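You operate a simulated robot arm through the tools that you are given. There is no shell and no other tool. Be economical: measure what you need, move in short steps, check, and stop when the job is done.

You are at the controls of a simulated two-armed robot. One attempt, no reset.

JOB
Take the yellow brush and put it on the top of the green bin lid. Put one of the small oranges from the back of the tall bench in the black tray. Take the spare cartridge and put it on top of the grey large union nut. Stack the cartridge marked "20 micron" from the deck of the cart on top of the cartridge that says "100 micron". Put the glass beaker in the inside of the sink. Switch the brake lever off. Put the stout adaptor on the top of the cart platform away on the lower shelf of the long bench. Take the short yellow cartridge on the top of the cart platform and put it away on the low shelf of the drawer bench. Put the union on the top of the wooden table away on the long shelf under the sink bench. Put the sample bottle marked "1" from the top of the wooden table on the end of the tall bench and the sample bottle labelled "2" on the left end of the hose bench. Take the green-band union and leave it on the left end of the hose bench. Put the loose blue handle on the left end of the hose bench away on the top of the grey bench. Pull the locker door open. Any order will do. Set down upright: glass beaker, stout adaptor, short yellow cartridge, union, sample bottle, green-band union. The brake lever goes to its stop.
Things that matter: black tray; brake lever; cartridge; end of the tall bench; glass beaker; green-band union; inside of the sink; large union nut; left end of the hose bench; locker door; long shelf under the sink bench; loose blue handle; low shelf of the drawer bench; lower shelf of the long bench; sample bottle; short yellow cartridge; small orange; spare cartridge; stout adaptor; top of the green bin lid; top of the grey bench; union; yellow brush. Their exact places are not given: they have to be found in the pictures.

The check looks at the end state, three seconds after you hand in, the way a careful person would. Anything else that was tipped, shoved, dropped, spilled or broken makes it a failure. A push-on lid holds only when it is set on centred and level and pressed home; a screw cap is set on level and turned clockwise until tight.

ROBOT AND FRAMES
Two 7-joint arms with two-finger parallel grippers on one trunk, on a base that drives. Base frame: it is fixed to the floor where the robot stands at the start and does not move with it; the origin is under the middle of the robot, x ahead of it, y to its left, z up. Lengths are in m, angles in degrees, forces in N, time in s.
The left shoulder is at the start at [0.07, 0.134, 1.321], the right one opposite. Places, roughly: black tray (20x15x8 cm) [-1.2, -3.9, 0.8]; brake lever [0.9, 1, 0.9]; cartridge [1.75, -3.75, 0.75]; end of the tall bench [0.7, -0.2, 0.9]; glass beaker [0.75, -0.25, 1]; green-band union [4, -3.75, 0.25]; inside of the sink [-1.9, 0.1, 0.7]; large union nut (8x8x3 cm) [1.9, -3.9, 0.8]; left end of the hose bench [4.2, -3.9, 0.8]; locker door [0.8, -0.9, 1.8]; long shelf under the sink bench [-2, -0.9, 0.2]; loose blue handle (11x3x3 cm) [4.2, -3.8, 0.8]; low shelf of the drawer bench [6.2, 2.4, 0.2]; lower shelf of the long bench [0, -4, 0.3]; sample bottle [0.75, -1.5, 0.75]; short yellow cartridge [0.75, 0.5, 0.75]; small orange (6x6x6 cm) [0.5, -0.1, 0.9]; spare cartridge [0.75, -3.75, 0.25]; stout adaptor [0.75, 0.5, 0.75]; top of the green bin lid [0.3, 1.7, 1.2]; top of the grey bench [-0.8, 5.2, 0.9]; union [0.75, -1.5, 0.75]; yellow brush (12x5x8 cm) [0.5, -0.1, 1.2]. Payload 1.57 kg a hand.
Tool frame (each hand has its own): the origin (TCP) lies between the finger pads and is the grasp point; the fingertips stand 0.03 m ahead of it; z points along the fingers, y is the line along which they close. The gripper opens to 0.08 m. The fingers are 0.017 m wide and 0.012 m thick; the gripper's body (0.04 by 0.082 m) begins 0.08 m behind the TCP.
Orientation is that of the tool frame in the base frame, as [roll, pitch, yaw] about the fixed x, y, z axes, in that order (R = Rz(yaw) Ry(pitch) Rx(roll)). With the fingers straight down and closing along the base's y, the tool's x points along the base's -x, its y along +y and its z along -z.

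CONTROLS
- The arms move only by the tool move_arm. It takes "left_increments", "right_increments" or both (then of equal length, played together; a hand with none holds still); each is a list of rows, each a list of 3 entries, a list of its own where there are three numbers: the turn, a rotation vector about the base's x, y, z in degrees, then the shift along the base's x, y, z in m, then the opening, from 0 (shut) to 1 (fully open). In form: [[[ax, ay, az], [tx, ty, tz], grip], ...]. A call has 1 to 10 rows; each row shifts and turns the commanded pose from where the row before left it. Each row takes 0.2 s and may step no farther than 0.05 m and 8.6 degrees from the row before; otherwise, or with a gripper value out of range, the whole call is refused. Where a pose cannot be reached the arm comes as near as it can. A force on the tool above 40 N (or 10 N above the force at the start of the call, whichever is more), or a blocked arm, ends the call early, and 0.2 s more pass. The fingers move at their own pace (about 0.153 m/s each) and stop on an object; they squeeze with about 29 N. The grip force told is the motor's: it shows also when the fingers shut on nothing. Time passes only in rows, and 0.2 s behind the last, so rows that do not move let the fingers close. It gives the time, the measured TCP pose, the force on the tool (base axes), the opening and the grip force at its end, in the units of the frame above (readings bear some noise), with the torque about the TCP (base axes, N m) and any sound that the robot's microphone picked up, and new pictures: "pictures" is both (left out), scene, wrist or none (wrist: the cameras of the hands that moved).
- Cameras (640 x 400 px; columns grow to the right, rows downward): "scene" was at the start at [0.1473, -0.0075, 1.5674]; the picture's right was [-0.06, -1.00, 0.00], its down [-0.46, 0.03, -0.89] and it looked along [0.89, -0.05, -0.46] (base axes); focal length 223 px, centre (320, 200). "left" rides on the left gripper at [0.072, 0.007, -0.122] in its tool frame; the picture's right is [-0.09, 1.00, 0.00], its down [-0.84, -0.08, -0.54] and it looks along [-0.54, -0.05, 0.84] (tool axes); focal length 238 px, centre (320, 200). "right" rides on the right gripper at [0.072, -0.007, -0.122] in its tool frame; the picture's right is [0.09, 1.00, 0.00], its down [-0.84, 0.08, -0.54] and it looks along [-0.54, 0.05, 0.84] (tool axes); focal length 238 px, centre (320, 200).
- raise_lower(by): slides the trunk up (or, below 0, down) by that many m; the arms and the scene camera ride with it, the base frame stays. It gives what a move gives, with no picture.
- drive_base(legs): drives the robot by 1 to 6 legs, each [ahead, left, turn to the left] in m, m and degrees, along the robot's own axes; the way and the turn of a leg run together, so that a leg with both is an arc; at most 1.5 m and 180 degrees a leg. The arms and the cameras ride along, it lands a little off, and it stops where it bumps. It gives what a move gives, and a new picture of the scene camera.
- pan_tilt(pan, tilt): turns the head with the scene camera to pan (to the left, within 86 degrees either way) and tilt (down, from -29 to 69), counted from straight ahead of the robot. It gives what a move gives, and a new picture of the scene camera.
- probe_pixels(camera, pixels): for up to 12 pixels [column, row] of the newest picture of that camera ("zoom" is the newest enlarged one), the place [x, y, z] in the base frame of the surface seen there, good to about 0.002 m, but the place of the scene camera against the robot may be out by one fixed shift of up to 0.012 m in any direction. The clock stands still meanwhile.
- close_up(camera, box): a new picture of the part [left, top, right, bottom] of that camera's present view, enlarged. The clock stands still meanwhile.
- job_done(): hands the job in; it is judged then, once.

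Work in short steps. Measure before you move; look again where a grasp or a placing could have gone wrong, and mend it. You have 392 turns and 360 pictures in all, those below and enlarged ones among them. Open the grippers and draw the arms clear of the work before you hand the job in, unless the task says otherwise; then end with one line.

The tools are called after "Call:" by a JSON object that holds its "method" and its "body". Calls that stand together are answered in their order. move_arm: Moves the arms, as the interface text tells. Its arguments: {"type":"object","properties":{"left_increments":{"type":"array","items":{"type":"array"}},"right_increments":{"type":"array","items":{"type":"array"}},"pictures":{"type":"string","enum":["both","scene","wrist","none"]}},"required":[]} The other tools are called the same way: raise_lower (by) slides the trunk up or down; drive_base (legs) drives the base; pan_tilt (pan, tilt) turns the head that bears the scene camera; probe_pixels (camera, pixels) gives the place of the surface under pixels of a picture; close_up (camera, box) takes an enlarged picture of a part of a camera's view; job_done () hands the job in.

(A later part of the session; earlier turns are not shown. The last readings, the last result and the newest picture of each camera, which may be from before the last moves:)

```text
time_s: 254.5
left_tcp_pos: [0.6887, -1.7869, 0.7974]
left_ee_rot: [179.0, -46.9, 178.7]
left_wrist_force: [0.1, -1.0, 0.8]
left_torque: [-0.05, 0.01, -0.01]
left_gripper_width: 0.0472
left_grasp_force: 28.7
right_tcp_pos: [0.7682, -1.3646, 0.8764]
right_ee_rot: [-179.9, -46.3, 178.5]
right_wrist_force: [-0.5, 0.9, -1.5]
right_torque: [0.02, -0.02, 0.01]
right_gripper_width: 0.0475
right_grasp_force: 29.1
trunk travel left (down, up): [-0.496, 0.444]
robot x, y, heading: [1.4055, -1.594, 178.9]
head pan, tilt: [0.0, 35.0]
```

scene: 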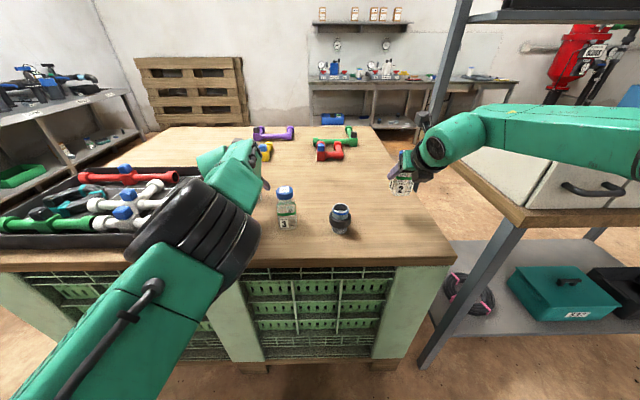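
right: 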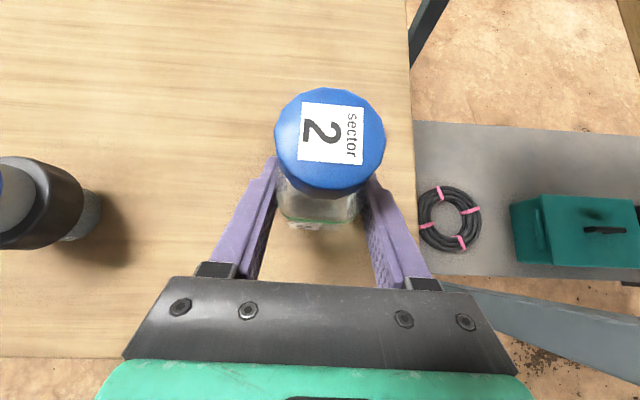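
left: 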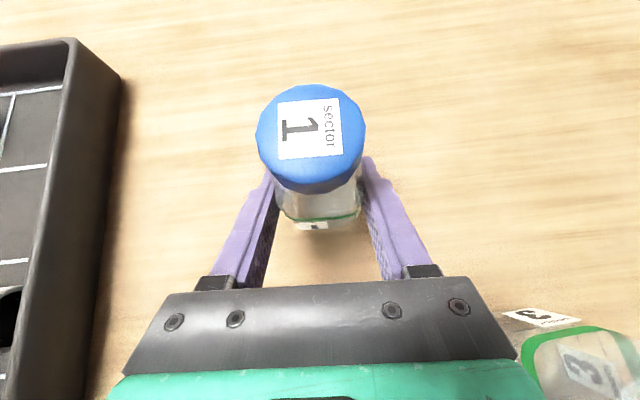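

Bottle 1 gripped. Raise 0.16, back off and travel +y (right) to the front of the tall bench's end.

Call:
{"method": "raise_lower", "body": {"by": 0.16}}

Call:
{"method": "drive_base", "body": {"legs": [[-0.55, 0, 0], [0, -1.3, 0], [0, -0.25, 0]]}}

Call:
{"method": "pan_tilt", "body": {"pan": 0, "tilt": 20}}

```text
time_s: 256.3
left_tcp_pos: [0.6903, -1.787, 0.9577]
left_ee_rot: [179.1, -46.9, 178.6]
left_wrist_force: [-0.2, 0.4, -0.4]
left_torque: [0.02, -0.04, 0.01]
left_gripper_width: 0.0474
left_grasp_force: 28.8
right_tcp_pos: [0.7677, -1.3644, 1.0351]
right_ee_rot: [-179.9, -46.1, 178.4]
right_wrist_force: [0.5, -0.2, -0.6]
right_torque: [0.0, 0.01, -0.02]
right_gripper_width: 0.0471
right_grasp_force: 29.0
trunk travel left (down, up): [-0.656, 0.284]
robot x, y, heading: [1.4066, -1.593, 179.0]
head pan, tilt: [0.0, 35.0]
```

```text
time_s: 267.0
left_tcp_pos: [1.2854, -0.2331, 0.958]
left_ee_rot: [179.0, -46.8, 177.1]
left_wrist_force: [0.5, 0.2, -1.2]
left_torque: [0.02, -0.03, -0.02]
left_gripper_width: 0.0473
left_grasp_force: 29.0
right_tcp_pos: [1.3763, 0.1865, 1.036]
right_ee_rot: [-180.0, -46.2, 176.9]
right_wrist_force: [-0.6, 0.0, -0.7]
right_torque: [0.0, 0.01, -0.02]
right_gripper_width: 0.0472
right_grasp_force: 28.6
trunk travel left (down, up): [-0.656, 0.284]
robot x, y, heading: [2.0087, -0.0576, 177.4]
head pan, tilt: [0.0, 35.0]
```

scene: 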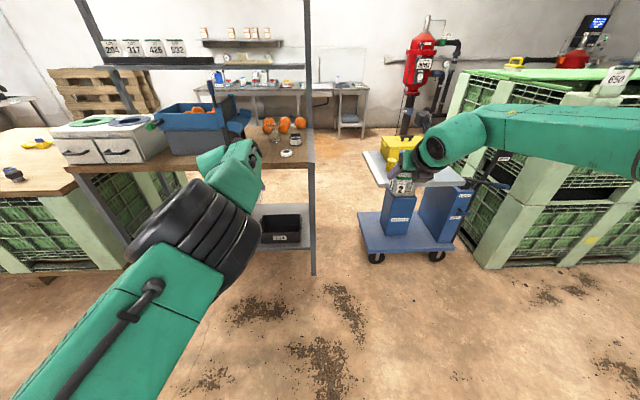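

```text
time_s: 267.8
left_tcp_pos: [1.2872, -0.2318, 0.9586]
left_ee_rot: [179.1, -46.9, 177.0]
left_wrist_force: [-0.1, -0.1, -1.2]
left_torque: [0.0, 0.01, -0.01]
left_gripper_width: 0.0471
left_grasp_force: 29.0
right_tcp_pos: [1.3765, 0.1886, 1.0359]
right_ee_rot: [-180.0, -46.2, 176.9]
right_wrist_force: [0.6, -0.5, -0.8]
right_torque: [-0.02, -0.04, -0.05]
right_gripper_width: 0.0472
right_grasp_force: 28.9
trunk travel left (down, up): [-0.656, 0.284]
robot x, y, heading: [2.0093, -0.0593, 177.3]
head pan, tilt: [0.0, 20.0]
```

scene: 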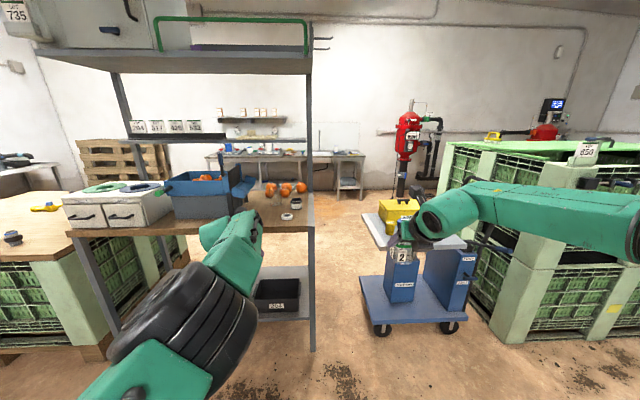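

The bench end is ahead: oranges, beaker, tape, cartridge. Drive forward 0.35 with bottle raised and look through the left wrist camera.

Call:
{"method": "raise_lower", "body": {"by": 0.04}}

Call:
{"method": "drive_base", "body": {"legs": [[0.33, 0.06, 2]]}}

Call:
{"method": "close_up", "body": {"camera": "left", "box": [80, 0, 560, 300]}}

```text
time_s: 268.6
left_tcp_pos: [1.2856, -0.2331, 0.9972]
left_ee_rot: [179.1, -46.9, 177.1]
left_wrist_force: [-0.5, 0.2, -1.0]
left_torque: [-0.02, 0.01, 0.03]
left_gripper_width: 0.0472
left_grasp_force: 28.8
right_tcp_pos: [1.3754, 0.188, 1.0761]
right_ee_rot: [-180.0, -46.2, 176.9]
right_wrist_force: [-0.1, -0.2, -1.2]
right_torque: [-0.01, 0.0, -0.01]
right_gripper_width: 0.0473
right_grasp_force: 29.3
trunk travel left (down, up): [-0.696, 0.244]
robot x, y, heading: [2.0086, -0.0561, 177.6]
head pan, tilt: [0.0, 20.0]
```

```text
time_s: 270.8
left_tcp_pos: [0.9629, -0.3049, 0.9978]
left_ee_rot: [179.1, -47.0, 178.9]
left_wrist_force: [-0.4, 0.1, -1.7]
left_torque: [0.01, 0.0, 0.01]
left_gripper_width: 0.0474
left_grasp_force: 29.5
right_tcp_pos: [1.0371, 0.1182, 1.0758]
right_ee_rot: [-180.0, -46.3, 178.7]
right_wrist_force: [0.6, -0.4, -1.5]
right_torque: [-0.03, 0.02, 0.0]
right_gripper_width: 0.0471
right_grasp_force: 28.6
trunk travel left (down, up): [-0.696, 0.244]
robot x, y, heading: [1.6792, -0.1071, 179.4]
head pan, tilt: [0.0, 20.0]
```

scene: 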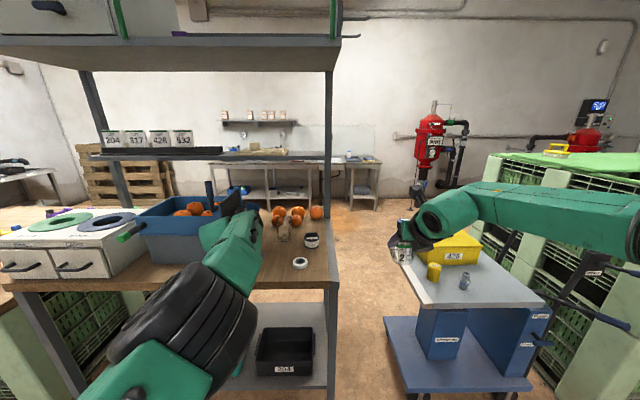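

```text
1.33 times, centred on (320, 150) of left
```

zoom: 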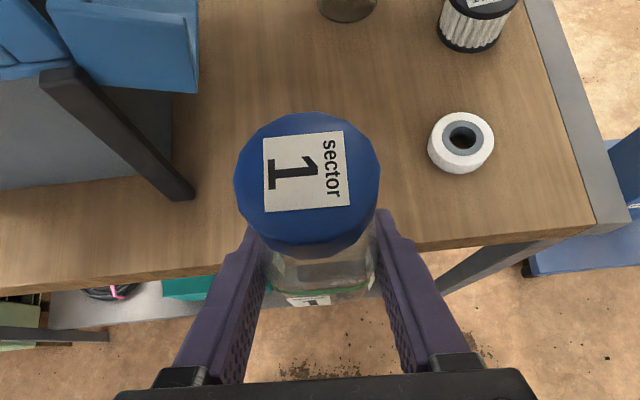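

Probe the free deck, the blue bin's corner and the dark strut foot.

Call:
{"method": "probe_pixels", "body": {"camera": "zoom", "pixels": [[185, 195], [195, 85], [460, 145], [350, 10], [400, 150], [300, 90], [240, 100], [200, 250], [70, 75], [470, 20], [130, 150], [380, 230]]}}

```text
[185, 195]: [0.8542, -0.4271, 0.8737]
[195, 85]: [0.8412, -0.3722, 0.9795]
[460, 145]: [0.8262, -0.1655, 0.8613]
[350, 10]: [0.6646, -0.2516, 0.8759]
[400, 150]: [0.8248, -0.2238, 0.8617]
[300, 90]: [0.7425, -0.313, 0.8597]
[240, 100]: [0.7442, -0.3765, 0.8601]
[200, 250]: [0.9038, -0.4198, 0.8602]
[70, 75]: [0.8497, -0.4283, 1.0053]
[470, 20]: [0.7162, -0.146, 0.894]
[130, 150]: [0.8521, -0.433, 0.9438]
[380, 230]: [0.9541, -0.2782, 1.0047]
```

Place bottle 1 at about [0.76,-0.268]: strafe right 0.035, forward 0.20, then lower.

Call:
{"method": "drive_base", "body": {"legs": [[0, -0.035, 0], [0.203, 0, 0]]}}

Call:
{"method": "raise_lower", "body": {"by": -0.078}}

Call:
{"method": "raise_lower", "body": {"by": -0.006}}

```text
time_s: 272.9
left_tcp_pos: [0.756, -0.2657, 0.9979]
left_ee_rot: [179.1, -46.9, 178.9]
left_wrist_force: [-0.2, -0.2, -0.5]
left_torque: [-0.01, 0.02, 0.02]
left_gripper_width: 0.0472
left_grasp_force: 29.3
right_tcp_pos: [0.8319, 0.1564, 1.0772]
right_ee_rot: [-179.9, -46.3, 178.7]
right_wrist_force: [0.1, 0.0, -0.5]
right_torque: [0.01, 0.01, -0.01]
right_gripper_width: 0.0472
right_grasp_force: 28.8
trunk travel left (down, up): [-0.696, 0.244]
robot x, y, heading: [1.4727, -0.0655, 179.4]
head pan, tilt: [0.0, 20.0]
```

scene: 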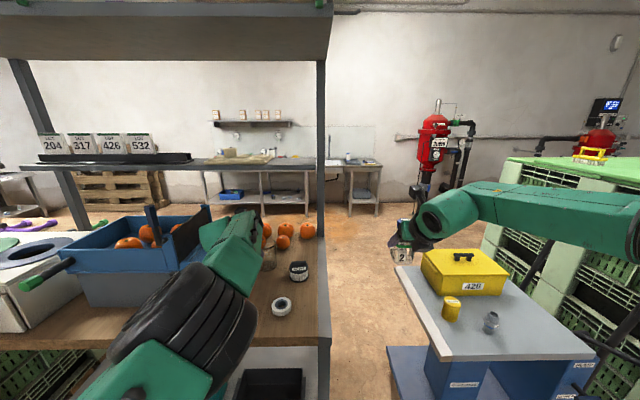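

```text
time_s: 274.0
left_tcp_pos: [0.756, -0.2662, 0.9194]
left_ee_rot: [179.1, -46.8, 178.8]
left_wrist_force: [0.3, -0.4, -0.3]
left_torque: [0.02, 0.0, -0.02]
left_gripper_width: 0.047
left_grasp_force: 28.5
right_tcp_pos: [0.8321, 0.1573, 0.9986]
right_ee_rot: [-179.9, -46.2, 178.7]
right_wrist_force: [0.4, -0.4, -0.5]
right_torque: [-0.01, -0.01, -0.03]
right_gripper_width: 0.0473
right_grasp_force: 29.2
trunk travel left (down, up): [-0.618, 0.322]
robot x, y, heading: [1.4731, -0.0717, 179.2]
head pan, tilt: [0.0, 20.0]
```

```text
time_s: 274.6
left_tcp_pos: [0.7556, -0.2658, 0.9176]
left_ee_rot: [179.3, -47.3, 178.6]
left_wrist_force: [-2.9, -0.5, 11.4]
left_torque: [-0.27, 0.06, -0.06]
left_gripper_width: 0.0474
left_grasp_force: 29.1
right_tcp_pos: [0.8331, 0.1577, 0.9941]
right_ee_rot: [-180.0, -46.3, 178.5]
right_wrist_force: [0.0, 1.0, -0.9]
right_torque: [0.0, 0.03, -0.04]
right_gripper_width: 0.0473
right_grasp_force: 29.2
trunk travel left (down, up): [-0.612, 0.328]
robot x, y, heading: [1.4739, -0.0725, 179.0]
head pan, tilt: [0.0, 20.0]
```

Contact (11 N). Open, back away along the finger line (base back while raising).

Call:
{"method": "move_arm", "body": {"left_increments": [[[0, 0, 0], [0, 0, 0], 0.7], [[0, 0, 0], [0, 0, 0], 1], [[0, 0, 0], [0, 0, 0], 1]], "pictures": "none"}}

Call:
{"method": "raise_lower", "body": {"by": 0.1}}

Call:
{"method": "close_up", "body": {"camera": "left", "box": [80, 0, 560, 300]}}

```text
time_s: 275.4
left_tcp_pos: [0.7544, -0.266, 0.913]
left_ee_rot: [179.1, -46.8, 178.8]
left_wrist_force: [-0.2, 0.1, 0.5]
left_torque: [-0.01, 0.0, 0.01]
left_gripper_width: 0.0801
left_grasp_force: 0.1
right_tcp_pos: [0.8318, 0.1572, 0.9925]
right_ee_rot: [-179.9, -46.2, 178.8]
right_wrist_force: [0.1, -0.2, -0.7]
right_torque: [0.01, 0.01, 0.03]
right_gripper_width: 0.0474
right_grasp_force: 29.1
trunk travel left (down, up): [-0.612, 0.328]
robot x, y, heading: [1.4708, -0.0691, 179.4]
head pan, tilt: [0.0, 20.0]
```

```text
time_s: 276.7
left_tcp_pos: [0.7553, -0.2664, 1.0131]
left_ee_rot: [179.2, -46.8, 178.8]
left_wrist_force: [-0.2, 0.1, -0.5]
left_torque: [0.0, 0.0, -0.03]
left_gripper_width: 0.08
left_grasp_force: 0.0
right_tcp_pos: [0.8319, 0.1566, 1.0918]
right_ee_rot: [-179.8, -46.2, 178.7]
right_wrist_force: [-0.3, -0.4, -0.4]
right_torque: [-0.03, 0.01, 0.0]
right_gripper_width: 0.0474
right_grasp_force: 28.9
trunk travel left (down, up): [-0.712, 0.228]
robot x, y, heading: [1.4698, -0.0656, 179.4]
head pan, tilt: [0.0, 20.0]
```

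```text
1.33 times, centred on (320, 150) of left
```

zoom: 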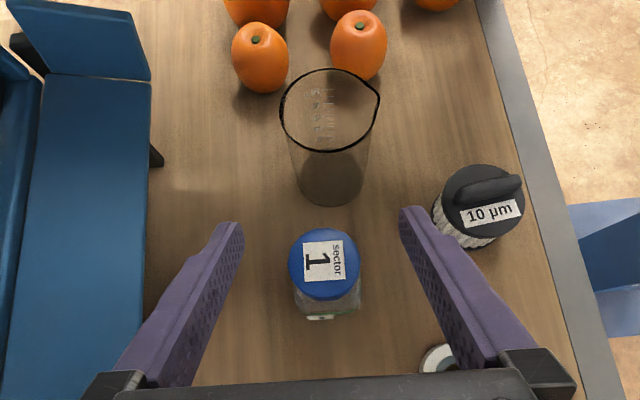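

Bottle 1 stands by the beaker. Next bottle 2: back off and turn left to face −y, then look.

Call:
{"method": "drive_base", "body": {"legs": [[-0.35, 0, 0], [0, 0, 91]]}}

Call:
{"method": "pan_tilt", "body": {"pan": 45, "tilt": 20}}

```text
time_s: 283.0
left_tcp_pos: [2.0679, -0.7784, 1.0133]
left_ee_rot: [179.1, -46.8, -88.0]
left_wrist_force: [-0.1, 0.0, -0.3]
left_torque: [-0.02, 0.0, 0.01]
left_gripper_width: 0.0799
left_grasp_force: 0.0
right_tcp_pos: [1.6395, -0.7254, 1.0933]
right_ee_rot: [-179.9, -46.2, -88.2]
right_wrist_force: [-0.1, -0.7, -1.3]
right_torque: [0.0, 0.02, 0.02]
right_gripper_width: 0.0474
right_grasp_force: 29.0
trunk travel left (down, up): [-0.712, 0.228]
robot x, y, heading: [1.8285, -0.0709, -88.0]
head pan, tilt: [0.0, 20.0]
```

scene: 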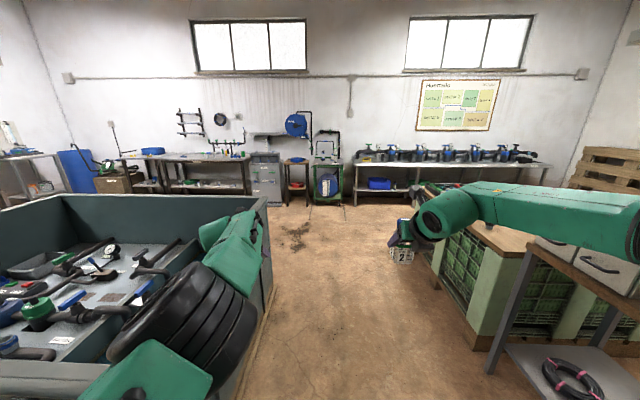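

```text
time_s: 284.1
left_tcp_pos: [2.0671, -0.7801, 1.0144]
left_ee_rot: [179.1, -46.7, -88.0]
left_wrist_force: [-0.4, 0.5, 0.6]
left_torque: [0.0, -0.01, -0.01]
left_gripper_width: 0.08
left_grasp_force: 0.0
right_tcp_pos: [1.6398, -0.7268, 1.093]
right_ee_rot: [-179.9, -46.2, -88.3]
right_wrist_force: [-0.4, 0.7, -0.8]
right_torque: [-0.04, -0.02, 0.0]
right_gripper_width: 0.0473
right_grasp_force: 28.9
trunk travel left (down, up): [-0.712, 0.228]
robot x, y, heading: [1.8334, -0.0737, -87.5]
head pan, tilt: [45.0, 20.0]
```

scene: 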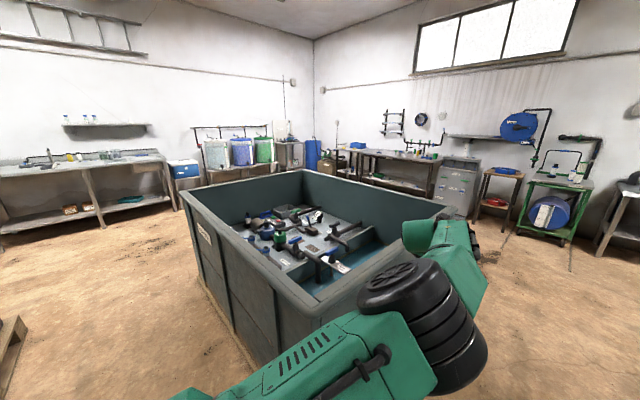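

The big container is close on my left. Probe its rim.

Call:
{"method": "probe_pixels", "body": {"camera": "scene", "pixels": [[440, 212], [320, 308], [185, 193], [303, 172], [395, 195], [260, 380]]}}

```text
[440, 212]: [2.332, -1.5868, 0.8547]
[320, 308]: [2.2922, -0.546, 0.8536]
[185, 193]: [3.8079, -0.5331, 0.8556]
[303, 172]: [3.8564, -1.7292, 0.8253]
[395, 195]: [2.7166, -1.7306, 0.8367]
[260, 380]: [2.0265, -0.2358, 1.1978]
```

Container spans x 2.29–3.85, y −1.75…−0.53. Drive down the aisle to y≈−2.5, then strafe left (+x) to the hose bench.

Call:
{"method": "drive_base", "body": {"legs": [[1.25, -0.05, -2.5], [1.2, 0, 0], [0, 1.2, 0], [0, 1.1, 0]]}}

Call:
{"method": "pan_tilt", "body": {"pan": 0, "tilt": 30}}

```text
time_s: 307.0
left_tcp_pos: [4.2728, -3.2555, 1.0135]
left_ee_rot: [179.1, -46.8, -90.9]
left_wrist_force: [-0.8, -1.0, 0.4]
left_torque: [0.02, 0.02, 0.0]
left_gripper_width: 0.0797
left_grasp_force: 0.0
right_tcp_pos: [3.8496, -3.1806, 1.0932]
right_ee_rot: [-179.9, -46.1, -91.2]
right_wrist_force: [0.1, -0.5, -1.0]
right_torque: [-0.01, 0.0, -0.02]
right_gripper_width: 0.0472
right_grasp_force: 29.3
trunk travel left (down, up): [-0.712, 0.228]
robot x, y, heading: [4.0749, -2.5382, -90.6]
head pan, tilt: [45.0, 20.0]
```

scene: 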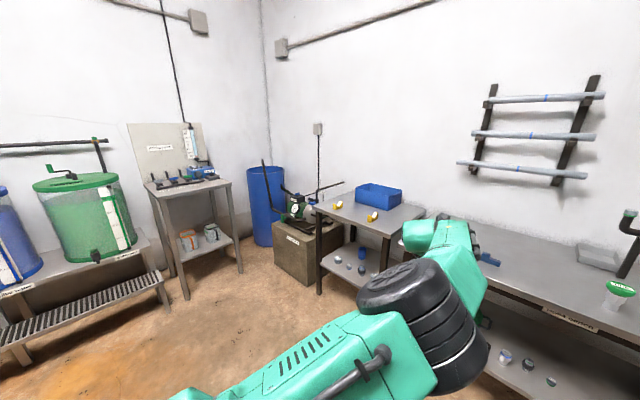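

```text
time_s: 308.1
left_tcp_pos: [4.2729, -3.2558, 1.0136]
left_ee_rot: [179.0, -46.7, -91.0]
left_wrist_force: [0.9, -0.5, 0.6]
left_torque: [0.0, 0.04, -0.01]
left_gripper_width: 0.0799
left_grasp_force: 0.1
right_tcp_pos: [3.8501, -3.1806, 1.0922]
right_ee_rot: [-180.0, -46.2, -91.0]
right_wrist_force: [1.0, -0.5, -1.8]
right_torque: [-0.01, -0.03, -0.02]
right_gripper_width: 0.0474
right_grasp_force: 29.5
trunk travel left (down, up): [-0.712, 0.228]
robot x, y, heading: [4.0713, -2.5363, -90.7]
head pan, tilt: [0.0, 30.0]
```

scene: 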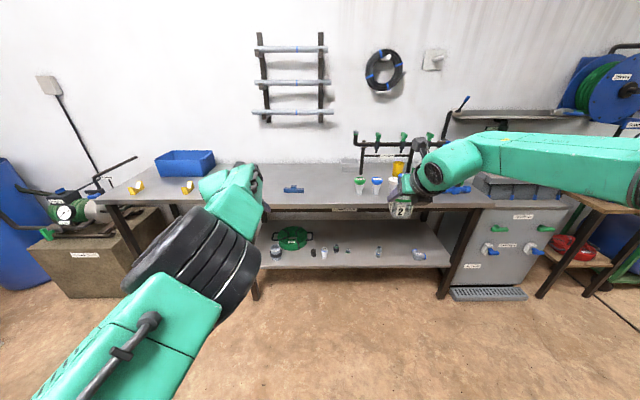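

The loose blue handle is at (293,189); several small unions lie on the lower shelf. Enlarge and probe.

Call:
{"method": "close_up", "body": {"camera": "scene", "box": [260, 215, 460, 275]}}

Call:
{"method": "close_up", "body": {"camera": "scene", "box": [230, 160, 410, 220]}}

Call:
{"method": "probe_pixels", "body": {"camera": "scene", "pixels": [[293, 189], [278, 250], [322, 250], [337, 247], [380, 252], [418, 253], [213, 200], [490, 205], [230, 175], [320, 205], [330, 175], [265, 195]]}}

```text
3.20 times, centred on (360, 245) of scene
```

zoom: 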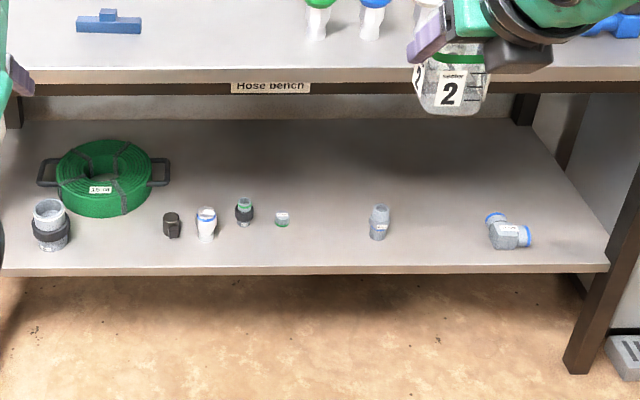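

```text
3.56 times, centred on (320, 190) of scene
```

zoom: 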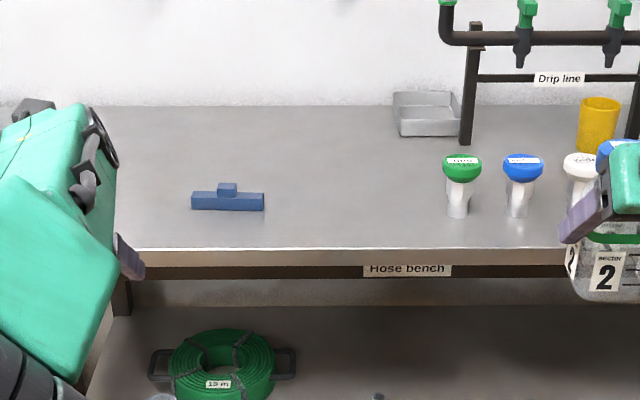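

```text
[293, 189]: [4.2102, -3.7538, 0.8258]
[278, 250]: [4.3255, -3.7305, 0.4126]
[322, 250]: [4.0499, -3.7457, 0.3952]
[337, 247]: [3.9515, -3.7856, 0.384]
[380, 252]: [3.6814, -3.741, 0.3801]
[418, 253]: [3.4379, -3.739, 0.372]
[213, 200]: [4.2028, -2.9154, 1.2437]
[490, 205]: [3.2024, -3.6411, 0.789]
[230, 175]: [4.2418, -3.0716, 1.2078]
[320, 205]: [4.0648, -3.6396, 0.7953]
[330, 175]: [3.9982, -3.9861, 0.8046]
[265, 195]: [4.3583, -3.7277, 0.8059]
```

Zoom on the shelf row to find the green-band union.

Call:
{"method": "close_up", "body": {"camera": "scene", "box": [268, 235, 358, 265]}}

Call:
{"method": "probe_pixels", "body": {"camera": "zoom", "pixels": [[65, 55], [300, 100], [387, 130], [480, 80], [480, 130], [560, 120], [387, 90], [480, 50]]}}

```text
7.11 times, centred on (313, 250) of scene
```

zoom: 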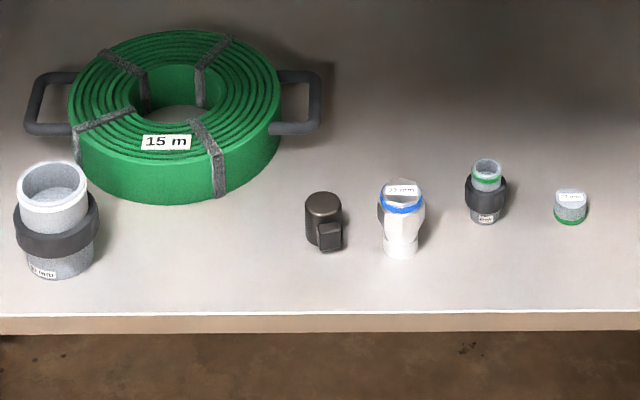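

```text
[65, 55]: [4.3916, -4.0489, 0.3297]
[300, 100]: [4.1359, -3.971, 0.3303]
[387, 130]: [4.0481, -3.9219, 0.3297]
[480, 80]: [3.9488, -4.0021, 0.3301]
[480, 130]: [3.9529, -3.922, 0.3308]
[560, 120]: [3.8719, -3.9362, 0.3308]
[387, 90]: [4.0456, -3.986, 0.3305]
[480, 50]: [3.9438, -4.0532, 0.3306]
```

The green-band union is at ≈[3.95,-3.785] on the shelf. For placing bottle 2 with the right hand, my left hand will reach over the neighbouring bench; probe that bench.

Call:
{"method": "probe_pixels", "body": {"camera": "scene", "pixels": [[185, 155], [212, 155], [190, 187], [137, 187], [205, 165], [160, 195], [225, 168], [200, 178], [232, 168]]}}

```text
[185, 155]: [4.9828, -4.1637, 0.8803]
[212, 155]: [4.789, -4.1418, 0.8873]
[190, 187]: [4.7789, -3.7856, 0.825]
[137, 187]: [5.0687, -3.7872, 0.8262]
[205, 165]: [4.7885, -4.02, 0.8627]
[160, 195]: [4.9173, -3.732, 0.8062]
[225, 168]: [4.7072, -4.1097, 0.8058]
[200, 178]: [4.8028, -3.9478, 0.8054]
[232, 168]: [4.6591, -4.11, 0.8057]
```

Raise the left arm 0.2 (clear of that bench), and position the right hand with bottle 2 over [4.24,-3.88].

Call:
{"method": "move_arm", "body": {"left_increments": [[[0, 0, 0], [0.01, 0.01, 0.04], 1], [[0, 0, 0], [0.01, 0.01, 0.04], 1], [[0, 0, 0], [0.01, 0.01, 0.04], 1], [[0, 0, 0], [0.01, 0.01, 0.04], 1], [[0, 0, 0], [0.01, 0.01, 0.04], 1]], "pictures": "none"}}

Call:
{"method": "drive_base", "body": {"legs": [[0, 0.385, 0.6], [0.5, 0, 0]]}}

Call:
{"method": "close_up", "body": {"camera": "right", "box": [0, 0, 640, 400]}}

```text
time_s: 309.3
left_tcp_pos: [4.3231, -3.2072, 1.2131]
left_ee_rot: [179.0, -46.8, -91.0]
left_wrist_force: [0.1, 0.2, 1.0]
left_torque: [-0.03, 0.02, -0.03]
left_gripper_width: 0.0801
left_grasp_force: 0.0
right_tcp_pos: [3.8501, -3.1794, 1.0915]
right_ee_rot: [-179.9, -46.3, -91.0]
right_wrist_force: [-0.2, 0.3, -1.0]
right_torque: [0.0, -0.03, 0.0]
right_gripper_width: 0.0472
right_grasp_force: 29.2
trunk travel left (down, up): [-0.712, 0.228]
robot x, y, heading: [4.0702, -2.5386, -90.5]
head pan, tilt: [0.0, 30.0]
```

```text
time_s: 314.3
left_tcp_pos: [4.7042, -3.7139, 1.2151]
left_ee_rot: [179.1, -46.9, -91.2]
left_wrist_force: [0.7, -0.3, 0.0]
left_torque: [-0.04, 0.01, -0.01]
left_gripper_width: 0.0802
left_grasp_force: 0.1
right_tcp_pos: [4.2297, -3.6834, 1.0933]
right_ee_rot: [-180.0, -46.3, -91.4]
right_wrist_force: [-1.1, -0.2, -0.9]
right_torque: [-0.04, -0.04, 0.06]
right_gripper_width: 0.0474
right_grasp_force: 29.0
trunk travel left (down, up): [-0.712, 0.228]
robot x, y, heading: [4.4555, -3.0441, -90.8]
head pan, tilt: [0.0, 30.0]
```

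scene: 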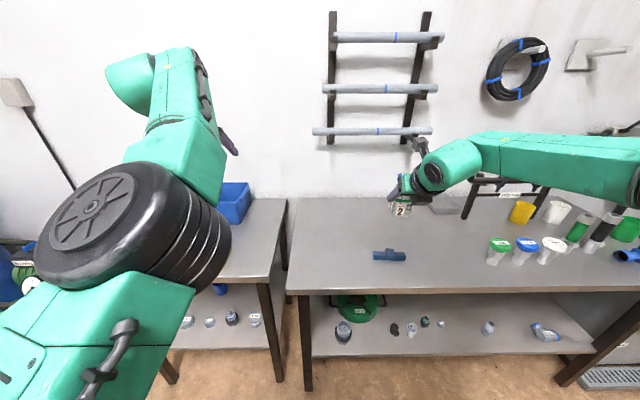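

```text
1.00 times, centred on (320, 200) of right (not enlarged: the box is as wide or as high as the picture)
```

zoom: 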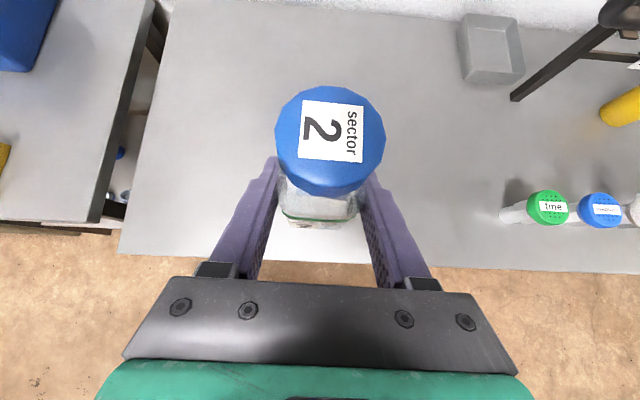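

Two separate benches; hose bench's left end is about x 4.47. Drive forward 0.195, then lower bottle 2 to [4.25,-3.88].

Call:
{"method": "probe_pixels", "body": {"camera": "zoom", "pixels": [[130, 200], [150, 100], [220, 100], [440, 150], [545, 207]]}}

Call:
{"method": "drive_base", "body": {"legs": [[0.195, 0.02, 0]]}}

Call:
{"method": "raise_lower", "body": {"by": -0.225}}

Call:
{"method": "close_up", "body": {"camera": "scene", "box": [280, 130, 600, 330]}}

```text
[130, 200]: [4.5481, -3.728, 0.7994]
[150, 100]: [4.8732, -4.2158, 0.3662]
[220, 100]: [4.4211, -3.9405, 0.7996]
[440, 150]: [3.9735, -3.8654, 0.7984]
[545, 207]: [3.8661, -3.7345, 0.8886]
```

```text
time_s: 315.9
left_tcp_pos: [4.7223, -3.9056, 1.214]
left_ee_rot: [179.2, -46.9, -91.1]
left_wrist_force: [0.0, 0.5, 0.6]
left_torque: [0.05, 0.03, 0.0]
left_gripper_width: 0.08
left_grasp_force: 0.0
right_tcp_pos: [4.2488, -3.8781, 1.094]
right_ee_rot: [-179.9, -46.2, -91.2]
right_wrist_force: [-0.3, 0.4, -0.9]
right_torque: [0.03, -0.02, 0.01]
right_gripper_width: 0.0472
right_grasp_force: 28.7
trunk travel left (down, up): [-0.712, 0.228]
robot x, y, heading: [4.472, -3.2376, -90.5]
head pan, tilt: [0.0, 30.0]
```

scene: 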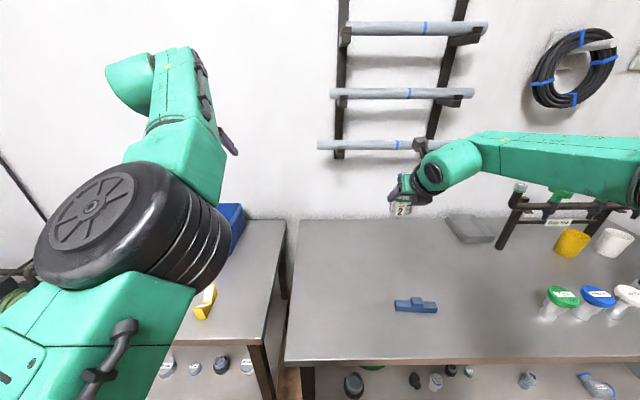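

```text
time_s: 318.2
left_tcp_pos: [4.723, -3.9076, 0.9877]
left_ee_rot: [179.1, -47.0, -91.0]
left_wrist_force: [0.2, 0.0, 0.3]
left_torque: [-0.04, -0.01, -0.04]
left_gripper_width: 0.0797
left_grasp_force: 0.1
right_tcp_pos: [4.2494, -3.8793, 0.8676]
right_ee_rot: [-179.9, -46.2, -91.3]
right_wrist_force: [0.0, 0.2, -0.7]
right_torque: [0.0, -0.01, 0.03]
right_gripper_width: 0.047
right_grasp_force: 29.0
trunk travel left (down, up): [-0.487, 0.453]
robot x, y, heading: [4.4716, -3.2388, -90.7]
head pan, tilt: [0.0, 30.0]
```

```text
2.00 times, centred on (440, 230) of scene
```

zoom: 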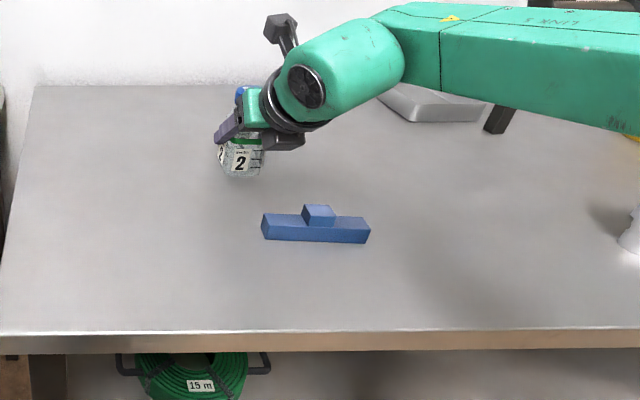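

Lower the last centimetre in steps until contact.

Call:
{"method": "raise_lower", "body": {"by": -0.008}}

Call:
{"method": "raise_lower", "body": {"by": -0.004}}

Call:
{"method": "raise_lower", "body": {"by": -0.002}}

```text
time_s: 318.8
left_tcp_pos: [4.722, -3.9083, 0.98]
left_ee_rot: [179.1, -46.9, -91.1]
left_wrist_force: [-0.7, -0.7, -0.4]
left_torque: [0.04, 0.0, 0.01]
left_gripper_width: 0.0801
left_grasp_force: 0.1
right_tcp_pos: [4.2495, -3.879, 0.8598]
right_ee_rot: [-179.9, -46.2, -91.3]
right_wrist_force: [0.2, -0.3, -0.9]
right_torque: [0.0, 0.01, 0.01]
right_gripper_width: 0.0471
right_grasp_force: 29.1
trunk travel left (down, up): [-0.479, 0.461]
robot x, y, heading: [4.4712, -3.2368, -90.6]
head pan, tilt: [0.0, 30.0]
```

```text
time_s: 319.3
left_tcp_pos: [4.7237, -3.9062, 0.977]
left_ee_rot: [179.1, -46.9, -91.1]
left_wrist_force: [0.2, 0.2, 0.1]
left_torque: [0.03, 0.01, -0.01]
left_gripper_width: 0.0801
left_grasp_force: 0.1
right_tcp_pos: [4.2501, -3.879, 0.8568]
right_ee_rot: [-180.0, -46.4, -91.3]
right_wrist_force: [-0.8, -0.8, 4.4]
right_torque: [-0.01, 0.12, 0.02]
right_gripper_width: 0.0472
right_grasp_force: 28.5
trunk travel left (down, up): [-0.475, 0.465]
robot x, y, heading: [4.4754, -3.2356, -90.6]
head pan, tilt: [0.0, 30.0]
```

```text
time_s: 319.9
left_tcp_pos: [4.723, -3.9054, 0.9763]
left_ee_rot: [179.1, -46.9, -91.1]
left_wrist_force: [0.2, -0.2, 0.5]
left_torque: [0.02, 0.01, 0.01]
left_gripper_width: 0.0799
left_grasp_force: 0.1
right_tcp_pos: [4.2496, -3.8812, 0.8569]
right_ee_rot: [-179.9, -46.6, -91.4]
right_wrist_force: [-2.4, -4.3, 13.7]
right_torque: [-0.04, 0.26, 0.06]
right_gripper_width: 0.0477
right_grasp_force: 29.0
trunk travel left (down, up): [-0.473, 0.467]
robot x, y, heading: [4.4762, -3.2368, -90.8]
head pan, tilt: [0.0, 30.0]
```

Contact. Open, raise, back off.

Call:
{"method": "move_arm", "body": {"right_increments": [[[0, 0, 0], [0, 0, 0], 0.7], [[0, 0, 0], [0, 0, 0], 1], [[0, 0, 0], [0, 0, 0], 1]], "pictures": "none"}}

Call:
{"method": "raise_lower", "body": {"by": 0.15}}

Call:
{"method": "drive_base", "body": {"legs": [[-0.35, 0, 0]]}}

```text
time_s: 320.6
left_tcp_pos: [4.7237, -3.9072, 0.974]
left_ee_rot: [179.0, -46.9, -91.1]
left_wrist_force: [0.0, -0.8, 0.6]
left_torque: [0.01, -0.03, 0.0]
left_gripper_width: 0.08
left_grasp_force: 0.1
right_tcp_pos: [4.2494, -3.8796, 0.8532]
right_ee_rot: [-179.8, -46.2, -91.2]
right_wrist_force: [-0.6, 0.1, -0.9]
right_torque: [0.01, 0.01, 0.02]
right_gripper_width: 0.08
right_grasp_force: 0.1
trunk travel left (down, up): [-0.473, 0.467]
robot x, y, heading: [4.4716, -3.24, -90.9]
head pan, tilt: [0.0, 30.0]
```

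```text
time_s: 322.4
left_tcp_pos: [4.722, -3.9071, 1.1241]
left_ee_rot: [179.1, -46.9, -91.1]
left_wrist_force: [0.6, 0.6, 0.2]
left_torque: [-0.02, 0.02, 0.02]
left_gripper_width: 0.0802
left_grasp_force: 0.1
right_tcp_pos: [4.2485, -3.8802, 1.0029]
right_ee_rot: [-179.9, -46.3, -91.3]
right_wrist_force: [-0.3, 0.5, 0.1]
right_torque: [0.01, 0.01, 0.0]
right_gripper_width: 0.0801
right_grasp_force: 0.1
trunk travel left (down, up): [-0.623, 0.317]
robot x, y, heading: [4.4726, -3.2391, -90.7]
head pan, tilt: [0.0, 30.0]
```

```text
time_s: 324.7
left_tcp_pos: [4.7272, -3.5523, 1.1232]
left_ee_rot: [179.1, -46.8, -91.1]
left_wrist_force: [-0.7, 0.2, -0.6]
left_torque: [-0.01, -0.02, 0.01]
left_gripper_width: 0.0802
left_grasp_force: 0.1
right_tcp_pos: [4.2526, -3.524, 1.0023]
right_ee_rot: [-179.8, -46.2, -91.2]
right_wrist_force: [0.0, 0.2, 0.1]
right_torque: [-0.01, 0.01, -0.01]
right_gripper_width: 0.0799
right_grasp_force: 0.1
trunk travel left (down, up): [-0.623, 0.317]
robot x, y, heading: [4.4766, -2.8837, -90.7]
head pan, tilt: [0.0, 30.0]
```

scene: 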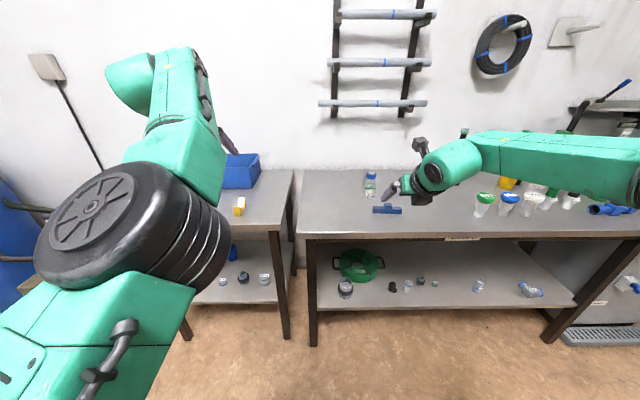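

Bottle 2 stands. For the union on the low shelf use the right hand, turning 30° left so the left arm stays outside the bench. Turn and reposition, then lower.

Call:
{"method": "drive_base", "body": {"legs": [[0, 0, 30], [-0.367, -0.688, 0]]}}

Call:
{"method": "raise_lower", "body": {"by": -0.4}}

Call:
{"method": "raise_lower", "body": {"by": -0.12}}

Call:
{"method": "close_up", "body": {"camera": "right", "box": [0, 0, 640, 400]}}

```text
time_s: 330.4
left_tcp_pos: [4.2411, -3.3599, 1.1233]
left_ee_rot: [179.1, -46.9, -60.8]
left_wrist_force: [-0.4, 0.0, -0.7]
left_torque: [0.02, -0.01, 0.0]
left_gripper_width: 0.0796
left_grasp_force: 0.2
right_tcp_pos: [3.817, -3.5737, 1.0034]
right_ee_rot: [-179.8, -46.1, -61.2]
right_wrist_force: [-0.3, -0.7, -0.1]
right_torque: [-0.03, 0.03, 0.0]
right_gripper_width: 0.08
right_grasp_force: 0.1
trunk travel left (down, up): [-0.623, 0.317]
robot x, y, heading: [3.6855, -2.9051, -60.4]
head pan, tilt: [0.0, 30.0]
```

scene: 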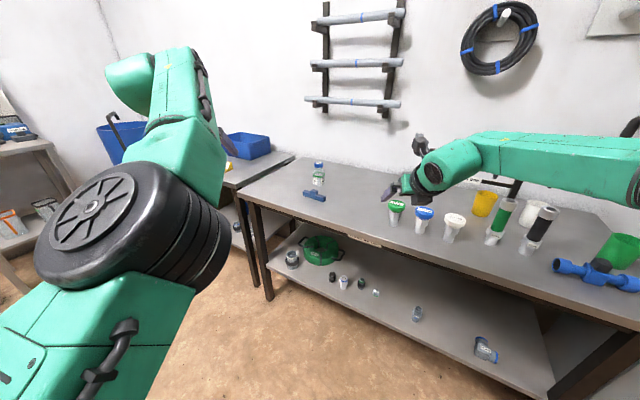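

```text
time_s: 334.2
left_tcp_pos: [4.2409, -3.3594, 0.7243]
left_ee_rot: [179.2, -46.8, -60.9]
left_wrist_force: [0.0, -0.5, 0.2]
left_torque: [0.0, 0.0, 0.03]
left_gripper_width: 0.0801
left_grasp_force: 0.1
right_tcp_pos: [3.8176, -3.5729, 0.6043]
right_ee_rot: [-179.9, -46.2, -61.0]
right_wrist_force: [-0.3, -0.2, -1.2]
right_torque: [-0.03, 0.03, -0.02]
right_gripper_width: 0.0802
right_grasp_force: 0.1
trunk travel left (down, up): [-0.223, 0.717]
robot x, y, heading: [3.6911, -2.9077, -60.5]
head pan, tilt: [0.0, 30.0]
```

```text
time_s: 335.8
left_tcp_pos: [4.2404, -3.3592, 0.6043]
left_ee_rot: [179.2, -47.0, -60.9]
left_wrist_force: [-0.8, 0.3, -0.6]
left_torque: [0.02, 0.01, 0.02]
left_gripper_width: 0.0798
left_grasp_force: 0.0
right_tcp_pos: [3.8177, -3.5735, 0.4832]
right_ee_rot: [-180.0, -46.2, -61.1]
right_wrist_force: [0.1, 0.4, 0.8]
right_torque: [-0.02, 0.04, 0.0]
right_gripper_width: 0.0802
right_grasp_force: 0.0
trunk travel left (down, up): [-0.103, 0.837]
robot x, y, heading: [3.6908, -2.9074, -60.5]
head pan, tilt: [0.0, 30.0]
```

```text
1.00 times, centred on (320, 200) of right (not enlarged: the box is as wide or as high as the picture)
```

zoom: 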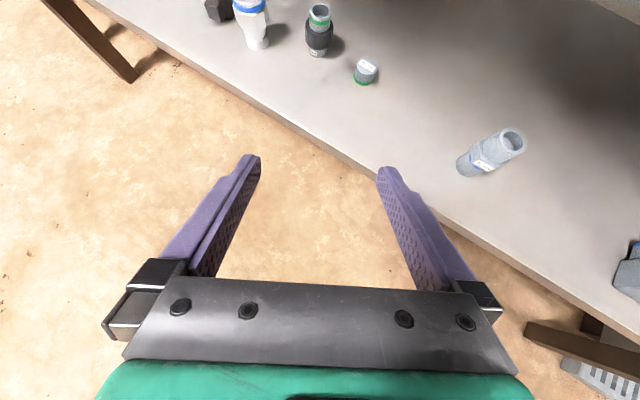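

The green-band union is at (319,30), directly ahead. Probe it and neighbours.

Call:
{"method": "probe_pixels", "body": {"camera": "zoom", "pixels": [[319, 12], [307, 35], [332, 35], [318, 52], [319, 40], [365, 70], [253, 30], [256, 45], [330, 140], [310, 8], [328, 8]]}}

Call:
{"method": "close_up", "body": {"camera": "right", "box": [220, 0, 420, 125]}}

```text
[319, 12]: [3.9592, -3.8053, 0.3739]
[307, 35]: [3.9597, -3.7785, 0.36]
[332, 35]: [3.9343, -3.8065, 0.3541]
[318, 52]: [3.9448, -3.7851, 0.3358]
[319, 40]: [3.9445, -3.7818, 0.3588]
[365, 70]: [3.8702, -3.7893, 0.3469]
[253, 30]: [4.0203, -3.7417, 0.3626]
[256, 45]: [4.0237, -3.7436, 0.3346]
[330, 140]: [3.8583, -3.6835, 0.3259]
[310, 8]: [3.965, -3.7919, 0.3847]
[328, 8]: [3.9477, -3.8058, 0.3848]
```

```text
3.20 times, centred on (320, 62) of right
```

zoom: 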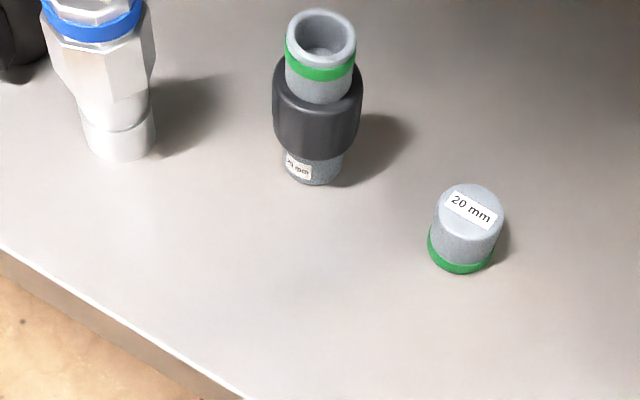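

Union centre [3.951,-3.797], nut ~40 mm wide, shelf 0.326. Lower trunk 0.1 and right arm 0.02; pull the left hand back 6 cm for clearance.

Call:
{"method": "raise_lower", "body": {"by": -0.1}}

Call:
{"method": "move_arm", "body": {"left_increments": [[[0, 0, 0], [-0.015, 0.026, 0], 1], [[0, 0, 0], [-0.015, 0.026, 0], 1]], "right_increments": [[[0, 0, 0], [0, 0, -0.011], 1], [[0, 0, 0], [0, 0, -0.01], 1]], "pictures": "none"}}

Call:
{"method": "drive_base", "body": {"legs": [[0.17, 0.005, 0]]}}

Call:
{"method": "close_up", "body": {"camera": "right", "box": [160, 0, 480, 200]}}

```text
time_s: 337.1
left_tcp_pos: [4.2419, -3.3591, 0.5041]
left_ee_rot: [179.1, -46.9, -60.9]
left_wrist_force: [-0.3, -0.4, -1.3]
left_torque: [0.04, -0.02, 0.01]
left_gripper_width: 0.0801
left_grasp_force: 0.0
right_tcp_pos: [3.8161, -3.5738, 0.384]
right_ee_rot: [-179.8, -46.3, -61.0]
right_wrist_force: [-0.4, -0.7, -0.8]
right_torque: [-0.02, 0.02, 0.03]
right_gripper_width: 0.08
right_grasp_force: 0.0
trunk travel left (down, up): [-0.003, 0.937]
robot x, y, heading: [3.6906, -2.9074, -60.6]
head pan, tilt: [0.0, 30.0]
```

```text
time_s: 337.7
left_tcp_pos: [4.2218, -3.3012, 0.5022]
left_ee_rot: [177.7, -46.8, -58.9]
left_wrist_force: [0.3, -0.3, -0.4]
left_torque: [0.0, -0.03, 0.03]
left_gripper_width: 0.08
left_grasp_force: 0.1
right_tcp_pos: [3.8171, -3.5728, 0.3616]
right_ee_rot: [-179.8, -46.3, -61.1]
right_wrist_force: [-0.4, -0.7, -0.2]
right_torque: [-0.04, -0.02, 0.02]
right_gripper_width: 0.08
right_grasp_force: 0.1
trunk travel left (down, up): [-0.003, 0.937]
robot x, y, heading: [3.6901, -2.9062, -60.6]
head pan, tilt: [0.0, 30.0]
```

```text
time_s: 339.2
left_tcp_pos: [4.3078, -3.452, 0.5036]
left_ee_rot: [177.3, -47.0, -59.0]
left_wrist_force: [-0.6, 0.5, 0.4]
left_torque: [-0.01, -0.03, 0.0]
left_gripper_width: 0.0799
left_grasp_force: 0.0
right_tcp_pos: [3.9068, -3.7225, 0.3644]
right_ee_rot: [-179.9, -46.2, -61.1]
right_wrist_force: [0.3, 0.1, 0.5]
right_torque: [0.02, -0.03, 0.02]
right_gripper_width: 0.0801
right_grasp_force: 0.0
trunk travel left (down, up): [-0.003, 0.937]
robot x, y, heading: [3.779, -3.0552, -60.4]
head pan, tilt: [0.0, 30.0]
```

scene: 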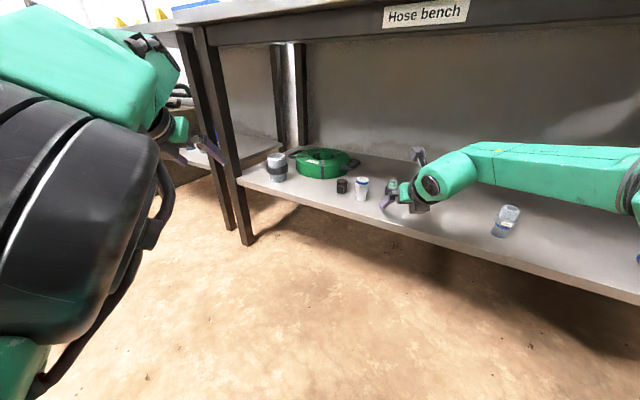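

```text
2.00 times, centred on (320, 100) of right
```

zoom: 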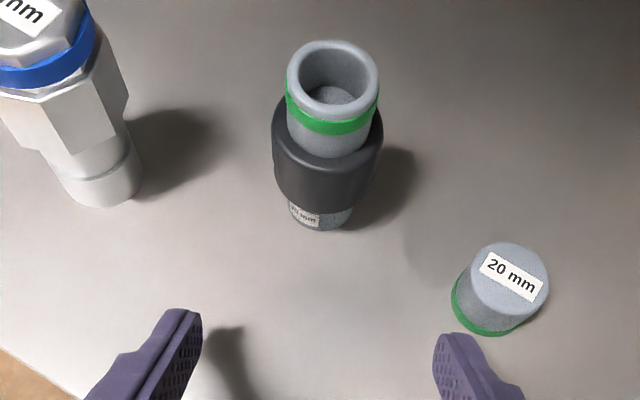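

The right finger would graze the 20 mm cap at this height. Raise 0.05, advance over it, then descend around the union with a narrower opening.

Call:
{"method": "raise_lower", "body": {"by": 0.055}}

Call:
{"method": "drive_base", "body": {"legs": [[0.085, -0.003, 0]]}}

Call:
{"method": "move_arm", "body": {"right_increments": [[[0, 0, 0], [0, 0, 0], 0.8], [[0, 0, 0], [0, 0, 0], 0.8]], "pictures": "wrist"}}

```text
time_s: 340.1
left_tcp_pos: [4.3091, -3.4508, 0.559]
left_ee_rot: [176.9, -46.9, -58.6]
left_wrist_force: [0.3, -0.5, 0.1]
left_torque: [-0.01, 0.01, 0.02]
left_gripper_width: 0.0799
left_grasp_force: 0.1
right_tcp_pos: [3.9083, -3.7217, 0.4175]
right_ee_rot: [-179.9, -46.2, -61.1]
right_wrist_force: [-0.7, 0.5, -0.8]
right_torque: [-0.01, 0.02, 0.01]
right_gripper_width: 0.0798
right_grasp_force: 0.1
trunk travel left (down, up): [-0.058, 0.882]
robot x, y, heading: [3.777, -3.0536, -60.4]
head pan, tilt: [0.0, 30.0]
```

```text
time_s: 341.2
left_tcp_pos: [4.3471, -3.5257, 0.5591]
left_ee_rot: [177.0, -47.0, -58.7]
left_wrist_force: [0.4, -0.2, -0.5]
left_torque: [0.02, -0.02, 0.01]
left_gripper_width: 0.0803
left_grasp_force: 0.0
right_tcp_pos: [3.946, -3.7967, 0.4179]
right_ee_rot: [-179.9, -46.2, -61.2]
right_wrist_force: [-0.5, -0.1, 0.1]
right_torque: [0.0, -0.01, 0.0]
right_gripper_width: 0.0798
right_grasp_force: 0.0
trunk travel left (down, up): [-0.058, 0.882]
robot x, y, heading: [3.82, -3.1266, -60.4]
head pan, tilt: [0.0, 30.0]
```

scene: 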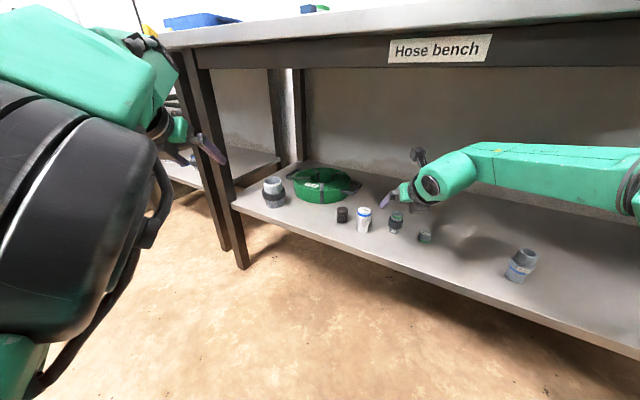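

```text
time_s: 341.8
left_tcp_pos: [4.3476, -3.5254, 0.5579]
left_ee_rot: [176.7, -47.0, -58.5]
left_wrist_force: [0.4, 0.3, 0.3]
left_torque: [-0.01, -0.02, 0.01]
left_gripper_width: 0.0802
left_grasp_force: 0.1
right_tcp_pos: [3.9443, -3.7961, 0.4177]
right_ee_rot: [-180.0, -46.2, -61.1]
right_wrist_force: [0.0, -0.8, 0.2]
right_torque: [0.0, -0.02, -0.01]
right_gripper_width: 0.0641
right_grasp_force: 0.0
trunk travel left (down, up): [-0.058, 0.882]
robot x, y, heading: [3.8139, -3.1327, -60.6]
head pan, tilt: [0.0, 30.0]
```

right: 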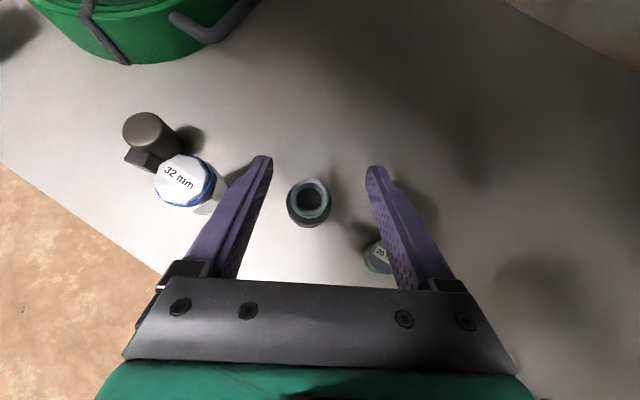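

Probe the union's top to fine-align.

Call:
{"method": "probe_pixels", "body": {"camera": "right", "pixels": [[312, 182], [295, 200], [328, 205], [308, 222], [300, 188], [322, 188]]}}

```text
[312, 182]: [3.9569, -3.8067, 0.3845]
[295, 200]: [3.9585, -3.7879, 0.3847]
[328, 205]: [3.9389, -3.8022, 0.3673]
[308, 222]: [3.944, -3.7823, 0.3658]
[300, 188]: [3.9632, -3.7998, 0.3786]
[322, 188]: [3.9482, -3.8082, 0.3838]
```

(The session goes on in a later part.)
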